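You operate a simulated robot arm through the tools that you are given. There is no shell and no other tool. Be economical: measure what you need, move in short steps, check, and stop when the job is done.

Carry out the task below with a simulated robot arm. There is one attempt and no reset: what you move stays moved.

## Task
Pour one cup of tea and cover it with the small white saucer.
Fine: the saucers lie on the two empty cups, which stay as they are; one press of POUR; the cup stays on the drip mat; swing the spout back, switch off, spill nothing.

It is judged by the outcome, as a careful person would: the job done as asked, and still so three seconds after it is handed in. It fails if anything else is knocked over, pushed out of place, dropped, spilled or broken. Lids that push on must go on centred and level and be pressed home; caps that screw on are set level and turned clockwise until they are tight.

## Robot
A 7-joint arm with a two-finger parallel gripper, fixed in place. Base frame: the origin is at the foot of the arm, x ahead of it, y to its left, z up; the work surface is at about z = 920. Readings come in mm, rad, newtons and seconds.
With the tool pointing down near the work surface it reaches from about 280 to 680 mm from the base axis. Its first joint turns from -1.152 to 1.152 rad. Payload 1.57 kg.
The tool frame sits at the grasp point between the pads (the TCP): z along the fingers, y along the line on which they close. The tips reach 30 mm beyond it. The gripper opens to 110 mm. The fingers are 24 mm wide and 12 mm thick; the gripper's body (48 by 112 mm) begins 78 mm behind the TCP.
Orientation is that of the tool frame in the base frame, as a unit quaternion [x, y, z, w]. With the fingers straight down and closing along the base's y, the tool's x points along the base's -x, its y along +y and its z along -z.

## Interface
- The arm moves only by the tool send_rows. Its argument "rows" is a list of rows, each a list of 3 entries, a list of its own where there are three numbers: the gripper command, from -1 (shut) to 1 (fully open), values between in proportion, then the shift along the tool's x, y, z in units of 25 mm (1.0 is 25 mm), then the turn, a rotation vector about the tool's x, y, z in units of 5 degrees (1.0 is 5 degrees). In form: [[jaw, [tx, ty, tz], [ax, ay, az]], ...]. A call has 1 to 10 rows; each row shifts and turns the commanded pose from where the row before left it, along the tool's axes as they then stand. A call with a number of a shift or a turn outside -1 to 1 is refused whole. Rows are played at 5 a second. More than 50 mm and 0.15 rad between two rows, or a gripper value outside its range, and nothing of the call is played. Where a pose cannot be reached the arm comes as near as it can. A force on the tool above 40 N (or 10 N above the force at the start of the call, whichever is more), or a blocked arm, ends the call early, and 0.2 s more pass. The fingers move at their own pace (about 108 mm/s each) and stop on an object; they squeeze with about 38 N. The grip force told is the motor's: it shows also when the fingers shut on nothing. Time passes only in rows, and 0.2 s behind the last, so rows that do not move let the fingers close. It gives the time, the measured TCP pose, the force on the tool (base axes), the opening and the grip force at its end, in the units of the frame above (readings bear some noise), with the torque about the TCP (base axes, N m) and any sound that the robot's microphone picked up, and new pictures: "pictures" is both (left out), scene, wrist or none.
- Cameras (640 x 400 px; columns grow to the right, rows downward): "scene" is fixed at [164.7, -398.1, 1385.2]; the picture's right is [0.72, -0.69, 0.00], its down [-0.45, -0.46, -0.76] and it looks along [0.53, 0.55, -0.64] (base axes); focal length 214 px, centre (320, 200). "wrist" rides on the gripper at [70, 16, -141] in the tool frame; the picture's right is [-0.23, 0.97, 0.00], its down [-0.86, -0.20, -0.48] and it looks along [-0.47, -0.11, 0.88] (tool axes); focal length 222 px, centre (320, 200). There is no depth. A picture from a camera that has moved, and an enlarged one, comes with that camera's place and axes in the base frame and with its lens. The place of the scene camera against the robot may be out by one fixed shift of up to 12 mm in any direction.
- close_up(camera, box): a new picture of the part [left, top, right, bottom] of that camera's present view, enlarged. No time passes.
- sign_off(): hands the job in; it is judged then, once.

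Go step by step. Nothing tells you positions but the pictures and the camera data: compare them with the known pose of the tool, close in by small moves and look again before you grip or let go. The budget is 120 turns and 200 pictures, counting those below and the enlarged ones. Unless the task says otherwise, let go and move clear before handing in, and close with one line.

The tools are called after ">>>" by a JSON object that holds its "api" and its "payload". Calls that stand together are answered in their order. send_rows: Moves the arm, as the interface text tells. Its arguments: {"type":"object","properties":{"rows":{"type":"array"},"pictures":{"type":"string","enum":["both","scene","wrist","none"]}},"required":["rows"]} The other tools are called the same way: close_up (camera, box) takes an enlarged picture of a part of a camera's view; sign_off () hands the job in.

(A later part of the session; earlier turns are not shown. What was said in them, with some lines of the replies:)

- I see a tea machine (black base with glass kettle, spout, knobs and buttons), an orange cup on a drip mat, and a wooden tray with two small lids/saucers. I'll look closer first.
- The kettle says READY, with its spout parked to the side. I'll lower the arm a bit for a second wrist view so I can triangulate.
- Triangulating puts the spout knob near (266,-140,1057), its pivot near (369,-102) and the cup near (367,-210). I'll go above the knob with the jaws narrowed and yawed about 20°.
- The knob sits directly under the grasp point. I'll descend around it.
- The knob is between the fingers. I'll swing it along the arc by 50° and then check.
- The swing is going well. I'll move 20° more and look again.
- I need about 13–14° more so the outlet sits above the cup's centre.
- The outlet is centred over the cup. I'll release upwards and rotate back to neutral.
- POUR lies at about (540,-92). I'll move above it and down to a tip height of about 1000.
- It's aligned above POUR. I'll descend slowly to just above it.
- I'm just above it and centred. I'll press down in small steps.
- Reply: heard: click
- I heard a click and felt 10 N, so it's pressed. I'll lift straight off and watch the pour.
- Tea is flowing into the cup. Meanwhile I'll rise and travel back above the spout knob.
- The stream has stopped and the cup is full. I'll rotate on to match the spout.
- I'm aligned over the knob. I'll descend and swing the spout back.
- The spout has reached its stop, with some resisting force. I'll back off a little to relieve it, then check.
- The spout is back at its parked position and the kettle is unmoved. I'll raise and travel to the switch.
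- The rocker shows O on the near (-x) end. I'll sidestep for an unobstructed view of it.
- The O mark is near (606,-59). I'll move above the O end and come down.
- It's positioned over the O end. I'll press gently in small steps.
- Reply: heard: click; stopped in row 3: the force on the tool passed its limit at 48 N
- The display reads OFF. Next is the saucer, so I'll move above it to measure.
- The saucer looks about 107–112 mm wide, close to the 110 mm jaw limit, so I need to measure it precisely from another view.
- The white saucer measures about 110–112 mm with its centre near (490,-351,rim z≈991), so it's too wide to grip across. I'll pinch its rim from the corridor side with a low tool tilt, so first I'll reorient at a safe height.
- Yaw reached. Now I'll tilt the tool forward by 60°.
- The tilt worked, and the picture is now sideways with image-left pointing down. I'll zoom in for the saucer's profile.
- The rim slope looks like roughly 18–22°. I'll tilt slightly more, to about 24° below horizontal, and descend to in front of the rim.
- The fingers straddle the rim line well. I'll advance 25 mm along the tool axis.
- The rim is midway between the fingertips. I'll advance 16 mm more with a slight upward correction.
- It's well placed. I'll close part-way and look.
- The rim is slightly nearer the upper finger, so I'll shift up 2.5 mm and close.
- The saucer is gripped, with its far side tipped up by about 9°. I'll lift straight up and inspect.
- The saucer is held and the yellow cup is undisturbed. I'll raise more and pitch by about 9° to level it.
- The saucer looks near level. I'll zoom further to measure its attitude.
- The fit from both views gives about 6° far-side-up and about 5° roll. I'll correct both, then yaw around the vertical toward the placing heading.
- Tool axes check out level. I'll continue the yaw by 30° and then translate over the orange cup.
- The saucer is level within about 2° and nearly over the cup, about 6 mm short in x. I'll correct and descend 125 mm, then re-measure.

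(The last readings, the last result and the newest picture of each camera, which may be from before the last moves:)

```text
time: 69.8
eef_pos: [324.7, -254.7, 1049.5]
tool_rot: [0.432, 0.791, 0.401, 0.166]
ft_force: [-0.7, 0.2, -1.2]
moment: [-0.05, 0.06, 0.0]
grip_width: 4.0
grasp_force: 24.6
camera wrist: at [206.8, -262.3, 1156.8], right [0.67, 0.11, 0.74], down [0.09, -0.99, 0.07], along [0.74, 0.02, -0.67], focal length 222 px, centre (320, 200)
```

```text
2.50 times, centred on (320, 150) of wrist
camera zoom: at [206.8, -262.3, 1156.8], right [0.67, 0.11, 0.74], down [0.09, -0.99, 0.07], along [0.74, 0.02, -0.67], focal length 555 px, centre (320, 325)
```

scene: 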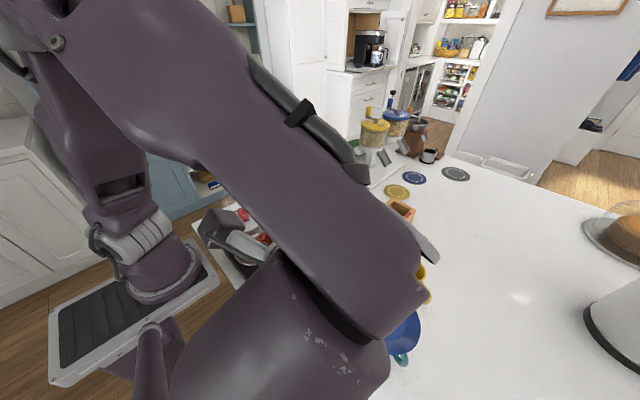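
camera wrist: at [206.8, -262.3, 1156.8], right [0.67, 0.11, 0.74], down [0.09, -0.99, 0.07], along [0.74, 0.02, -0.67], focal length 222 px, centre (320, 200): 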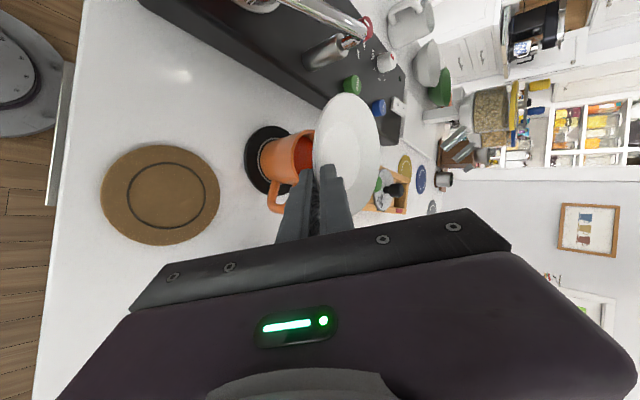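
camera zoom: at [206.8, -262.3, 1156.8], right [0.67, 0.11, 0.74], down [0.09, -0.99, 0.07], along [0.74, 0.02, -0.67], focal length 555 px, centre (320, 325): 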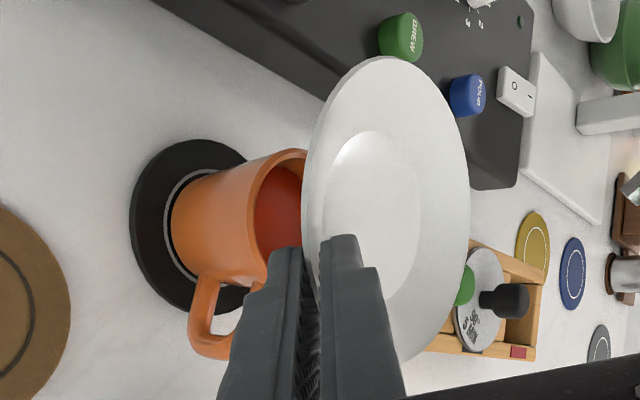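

The saucer is centred within a couple of mm. I'll descend 38 mm with a small correction.

>>> {"api": "send_rows", "payload": {"rows": [[-1, [-0.04, -0.37, 0.34], [0, 0, 0]], [-1, [-0.04, -0.37, 0.34], [0, 0, 0]], [-1, [-0.04, -0.37, 0.34], [0, 0, 0]], [-1, [0, 0, 0], [0, 0, 0]]], "pictures": "scene"}}

>>> {"api": "close_up", "payload": {"camera": "wrist", "box": [240, 70, 400, 230]}}

```text
time: 70.8
eef_pos: [325.7, -253.1, 1013.0]
tool_rot: [0.431, 0.79, 0.402, 0.167]
ft_force: [-4.6, -1.2, 27.8]
moment: [0.31, -0.78, 0.09]
grip_width: 5.1
grasp_force: 25.9
```

scene: 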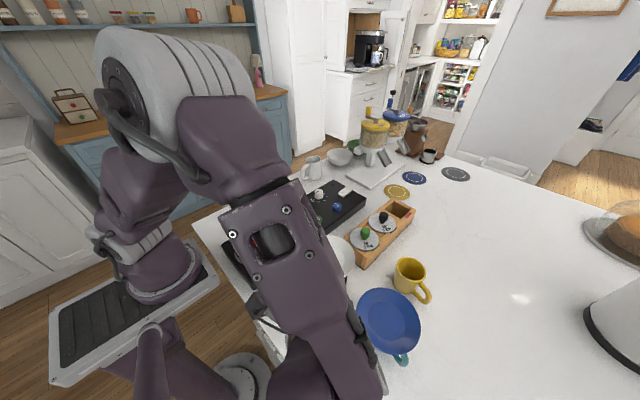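

```text
2.50 times, centred on (320, 150) of wrist
camera zoom: at [207.9, -261.4, 1118.7], right [0.66, 0.11, 0.74], down [0.09, -0.99, 0.07], along [0.74, 0.02, -0.67], focal length 555 px, centre (320, 325)
```

zoom: 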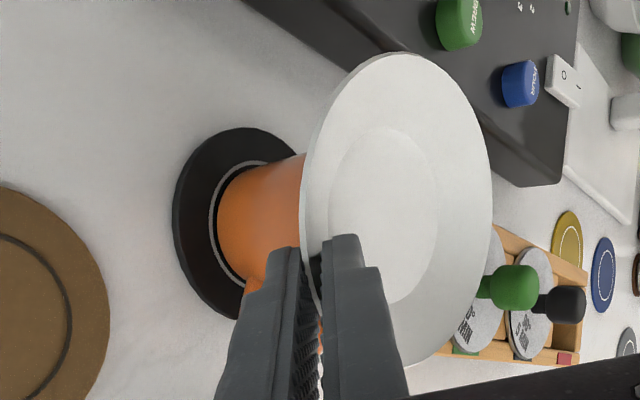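

Contact came early at 28 N, so I'll ease up a few mm and look.

>>> {"api": "send_rows", "payload": {"rows": [[-1, [0.01, 0.124, -0.1], [0, 0, 0]], [-1, [0, 0, 0], [0, 0, 0]]], "pictures": "none"}}

>>> {"api": "close_up", "payload": {"camera": "wrist", "box": [240, 70, 400, 230]}}

```text
time: 71.4
eef_pos: [326.3, -253.4, 1013.8]
tool_rot: [0.432, 0.791, 0.401, 0.165]
ft_force: [1.5, 0.1, 2.5]
moment: [-0.01, -0.2, 0.01]
grip_width: 4.2
grasp_force: 25.5
```

```text
2.50 times, centred on (320, 150) of wrist
camera zoom: at [208.4, -261.4, 1121.3], right [0.67, 0.11, 0.74], down [0.09, -0.99, 0.07], along [0.74, 0.02, -0.67], focal length 555 px, centre (320, 325)
```

zoom: 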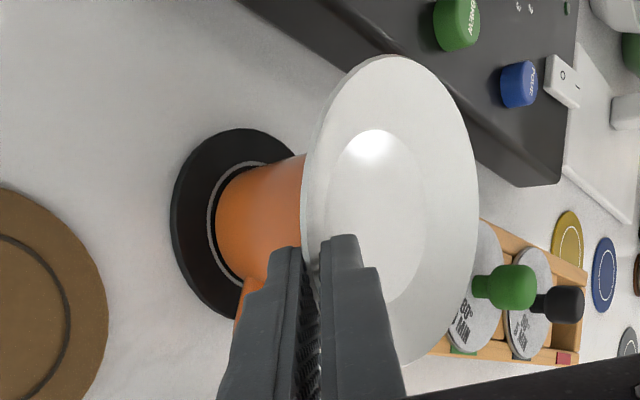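

It now rests lightly on the cup and is centred to within about 2 mm. I'll open the fingers gradually.

>>> {"api": "send_rows", "payload": {"rows": [[-0.88, [0, 0, 0], [0, 0, 0]], [-0.8, [0, 0, 0], [0, 0, 0]], [-0.7, [0, 0, 0], [0, 0, 0]], [-0.7, [0, 0, 0], [0, 0, 0]]], "pictures": "none"}}

>>> {"api": "close_up", "payload": {"camera": "wrist", "box": [240, 70, 400, 230]}}

```text
time: 72.4
eef_pos: [325.5, -254.0, 1015.0]
tool_rot: [0.432, 0.791, 0.401, 0.165]
ft_force: [-1.0, -0.3, -0.5]
moment: [0.01, -0.01, 0.03]
grip_width: 16.6
grasp_force: 0.1
```

```text
2.50 times, centred on (320, 150) of wrist
camera zoom: at [208.3, -261.5, 1121.6], right [0.67, 0.11, 0.74], down [0.09, -0.99, 0.07], along [0.74, 0.02, -0.67], focal length 555 px, centre (320, 325)
```

zoom: 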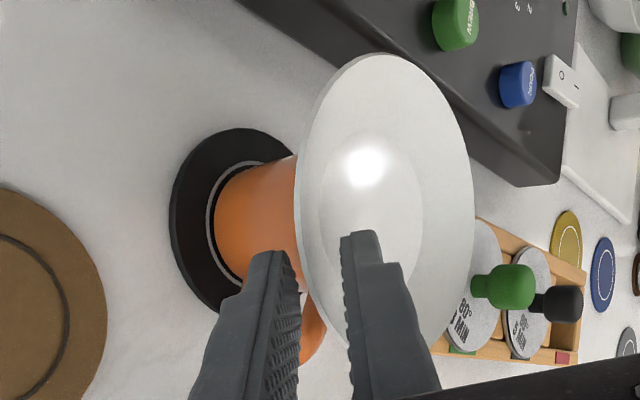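

The saucer settled. I'll open wider and back out along the finger direction.

>>> {"api": "send_rows", "payload": {"rows": [[-0.45, [0, -0.1, 0], [0, 0, 0]], [-0.45, [0, 0, 0], [0, 0, 0]], [-0.45, [0, 0, -0.4], [0, 0, 0]], [-0.45, [0, 0, -0.6], [0, 0, 0]], [-0.45, [0, 0, -1], [0, 0, 0]], [-0.45, [0, 0, 0], [0, 0, 0]]], "pictures": "none"}}

>>> {"api": "close_up", "payload": {"camera": "wrist", "box": [240, 70, 400, 230]}}

```text
time: 73.8
eef_pos: [294.4, -276.7, 1045.5]
tool_rot: [0.432, 0.791, 0.401, 0.165]
ft_force: [0.1, -0.2, 0.5]
moment: [-0.02, 0.01, -0.02]
grip_width: 30.2
grasp_force: 0.1
```

```text
2.50 times, centred on (320, 150) of wrist
camera zoom: at [177.1, -284.9, 1151.9], right [0.67, 0.11, 0.74], down [0.09, -0.99, 0.07], along [0.74, 0.02, -0.67], focal length 555 px, centre (320, 325)
```

zoom: 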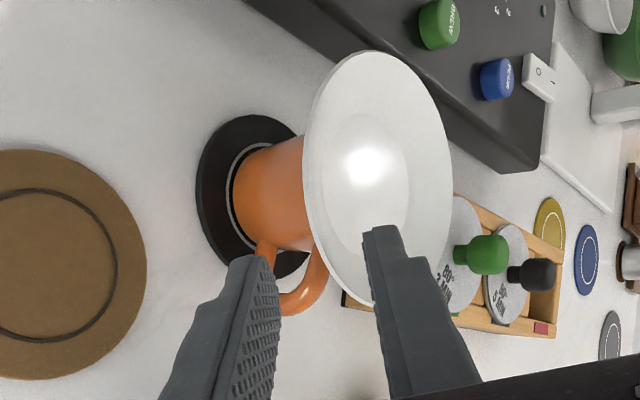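

The fingers are clear. I'll rise and check from the scene camera.

>>> {"api": "send_rows", "payload": {"rows": [[-0.45, [0.083, 0.776, -0.625], [0, 0, 0]], [-0.45, [0.083, 0.776, -0.625], [0, 0, 0]], [-0.45, [0.083, 0.776, -0.625], [0, 0, 0]], [-0.45, [0.083, 0.776, -0.625], [0, 0, 0]], [-0.45, [0, 0, 0], [0.0, -0.774, 0.627]], [-0.45, [0, 0, 0], [0.0, -0.774, 0.627]], [-0.45, [0, 0, 0], [0.0, -0.774, 0.627]], [-0.45, [0, 0, 0], [0.0, -0.774, 0.627]], [-0.45, [0, 0, 0], [0.0, -0.774, 0.627]], [-0.45, [0, 0, 0], [0.0, -0.774, 0.627]]], "pictures": "both"}}

```text
time: 76.0
eef_pos: [294.3, -279.4, 1144.4]
tool_rot: [0.627, 0.661, 0.327, 0.253]
ft_force: [0.5, 0.4, -0.8]
moment: [0.03, -0.02, 0.01]
grip_width: 30.5
grasp_force: 0.2
camera wrist: at [193.0, -225.8, 1255.1], right [0.66, -0.23, 0.71], down [-0.42, -0.9, 0.1], along [0.62, -0.36, -0.69], focal length 222 px, centre (320, 200)
```

scene: 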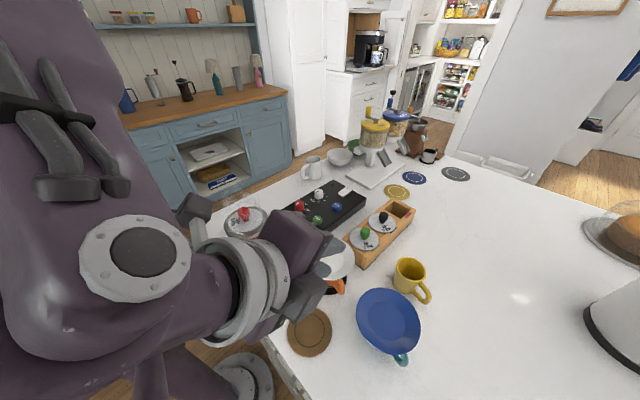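
wrist: 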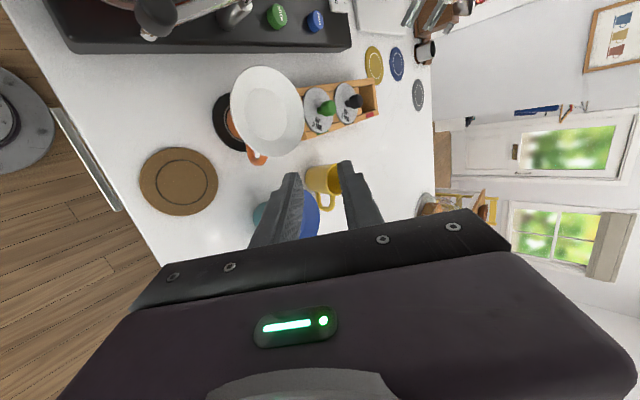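

>>> {"api": "send_rows", "payload": {"rows": [[-0.45, [0.05, 0.776, -0.625], [0, 0, 0]], [-0.45, [0.05, 0.776, -0.625], [0, 0, 0]], [-0.45, [0.05, 0.776, -0.625], [0, 0, 0]], [-0.45, [0.05, 0.776, -0.625], [0, 0, 0]], [-0.45, [0.05, 0.776, -0.625], [0, 0, 0]], [-0.45, [0, 0, 0], [0, 0, 0]]], "pictures": "none"}}

>>> {"api": "close_up", "payload": {"camera": "scene", "box": [220, 170, 440, 370]}}

>>> {"api": "close_up", "payload": {"camera": "wrist", "box": [130, 20, 400, 240]}}

```text
time: 77.4
eef_pos: [298.5, -280.0, 1269.1]
tool_rot: [0.626, 0.66, 0.327, 0.254]
ft_force: [-0.8, 0.4, 0.0]
moment: [0.0, 0.02, 0.0]
grip_width: 30.2
grasp_force: 0.0
```

```text
2.00 times, centred on (330, 270) of scene
camera zoom: at [164.7, -398.1, 1385.2], right [0.72, -0.69, 0.0], down [-0.45, -0.46, -0.76], along [0.53, 0.55, -0.64], focal length 429 px, centre (300, 60)
```

zoom: 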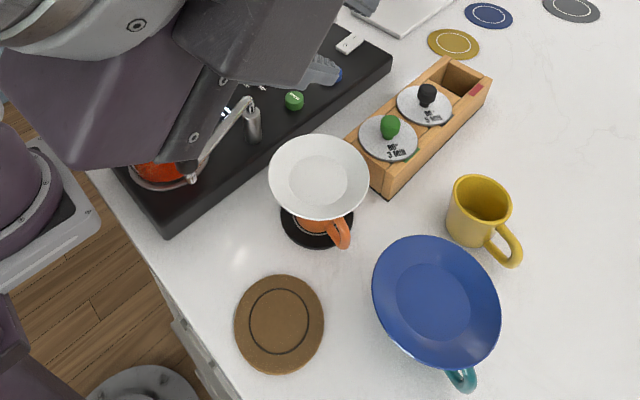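

```text
1.82 times, centred on (265, 130) of wrist
camera zoom: at [198.1, -227.5, 1380.3], right [0.66, -0.22, 0.71], down [-0.41, -0.9, 0.1], along [0.62, -0.36, -0.69], focal length 404 px, centre (420, 327)
```

zoom: 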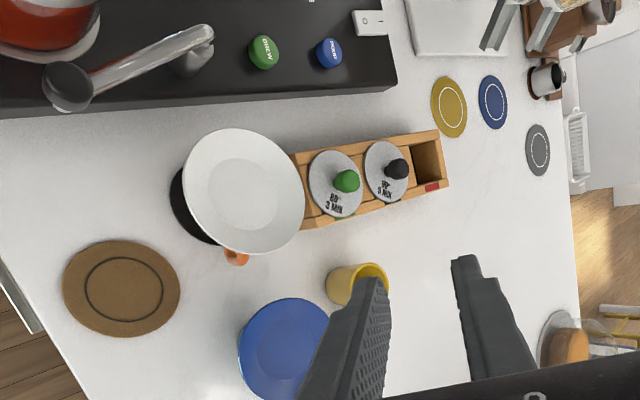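

>>> {"api": "close_up", "payload": {"camera": "scene", "box": [330, 225, 430, 305]}}

>>> {"api": "close_up", "payload": {"camera": "scene", "box": [340, 225, 420, 305]}}

>>> {"api": "close_up", "payload": {"camera": "scene", "box": [290, 225, 370, 305]}}

```text
5.00 times, centred on (380, 265) of scene
camera zoom: at [164.7, -398.1, 1385.2], right [0.72, -0.69, 0.0], down [-0.45, -0.46, -0.76], along [0.53, 0.55, -0.64], focal length 1072 px, centre (20, -125)
```

zoom: 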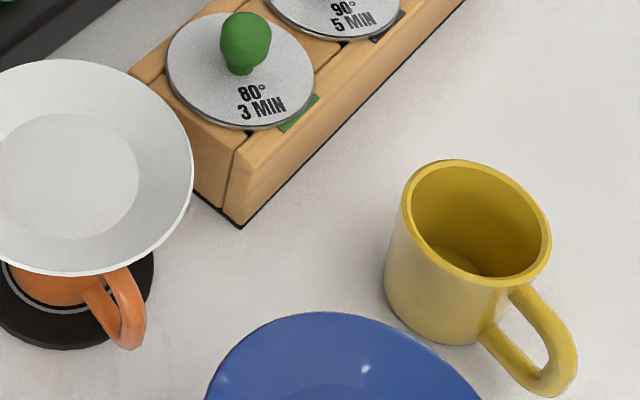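

```text
5.00 times, centred on (380, 265) of scene
camera zoom: at [164.7, -398.1, 1385.2], right [0.72, -0.69, 0.0], down [-0.45, -0.46, -0.76], along [0.53, 0.55, -0.64], focal length 1072 px, centre (20, -125)
```

zoom: 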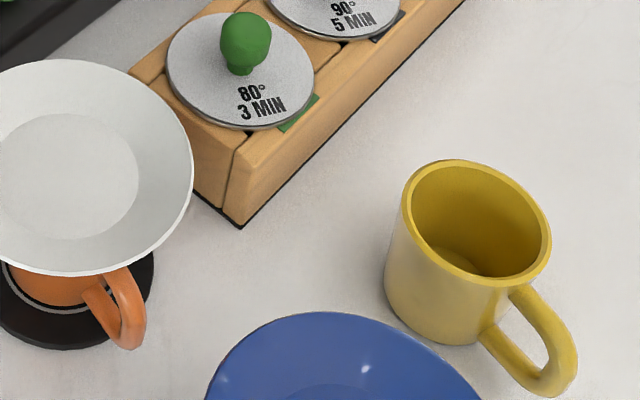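

```text
5.00 times, centred on (330, 265) of scene
camera zoom: at [164.7, -398.1, 1385.2], right [0.72, -0.69, 0.0], down [-0.45, -0.46, -0.76], along [0.53, 0.55, -0.64], focal length 1072 px, centre (270, -125)
```

zoom: 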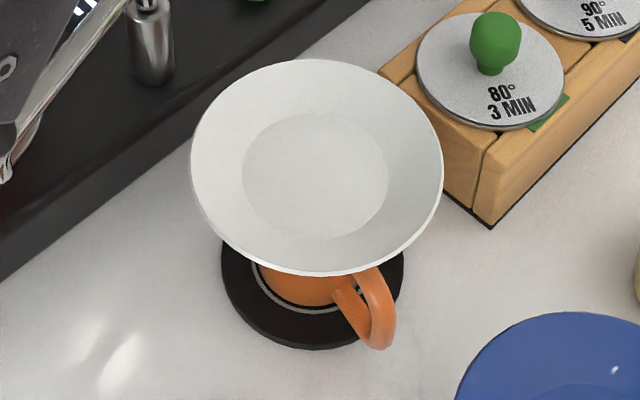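

The saucer sits level and centred on the full cup, which is still on the mat. The machine is off, the spout is parked and the other items are in place, so I'm handing it in.

>>> {"api": "sign_off", "payload": {}}

```text
The job is handed in.
```

I poured one cup of tea with a single press of POUR, swung the spout back, and switched the machine off. The filled cup is on its drip mat, covered by the small white saucer, with no spills seen and the other two cups where they were.
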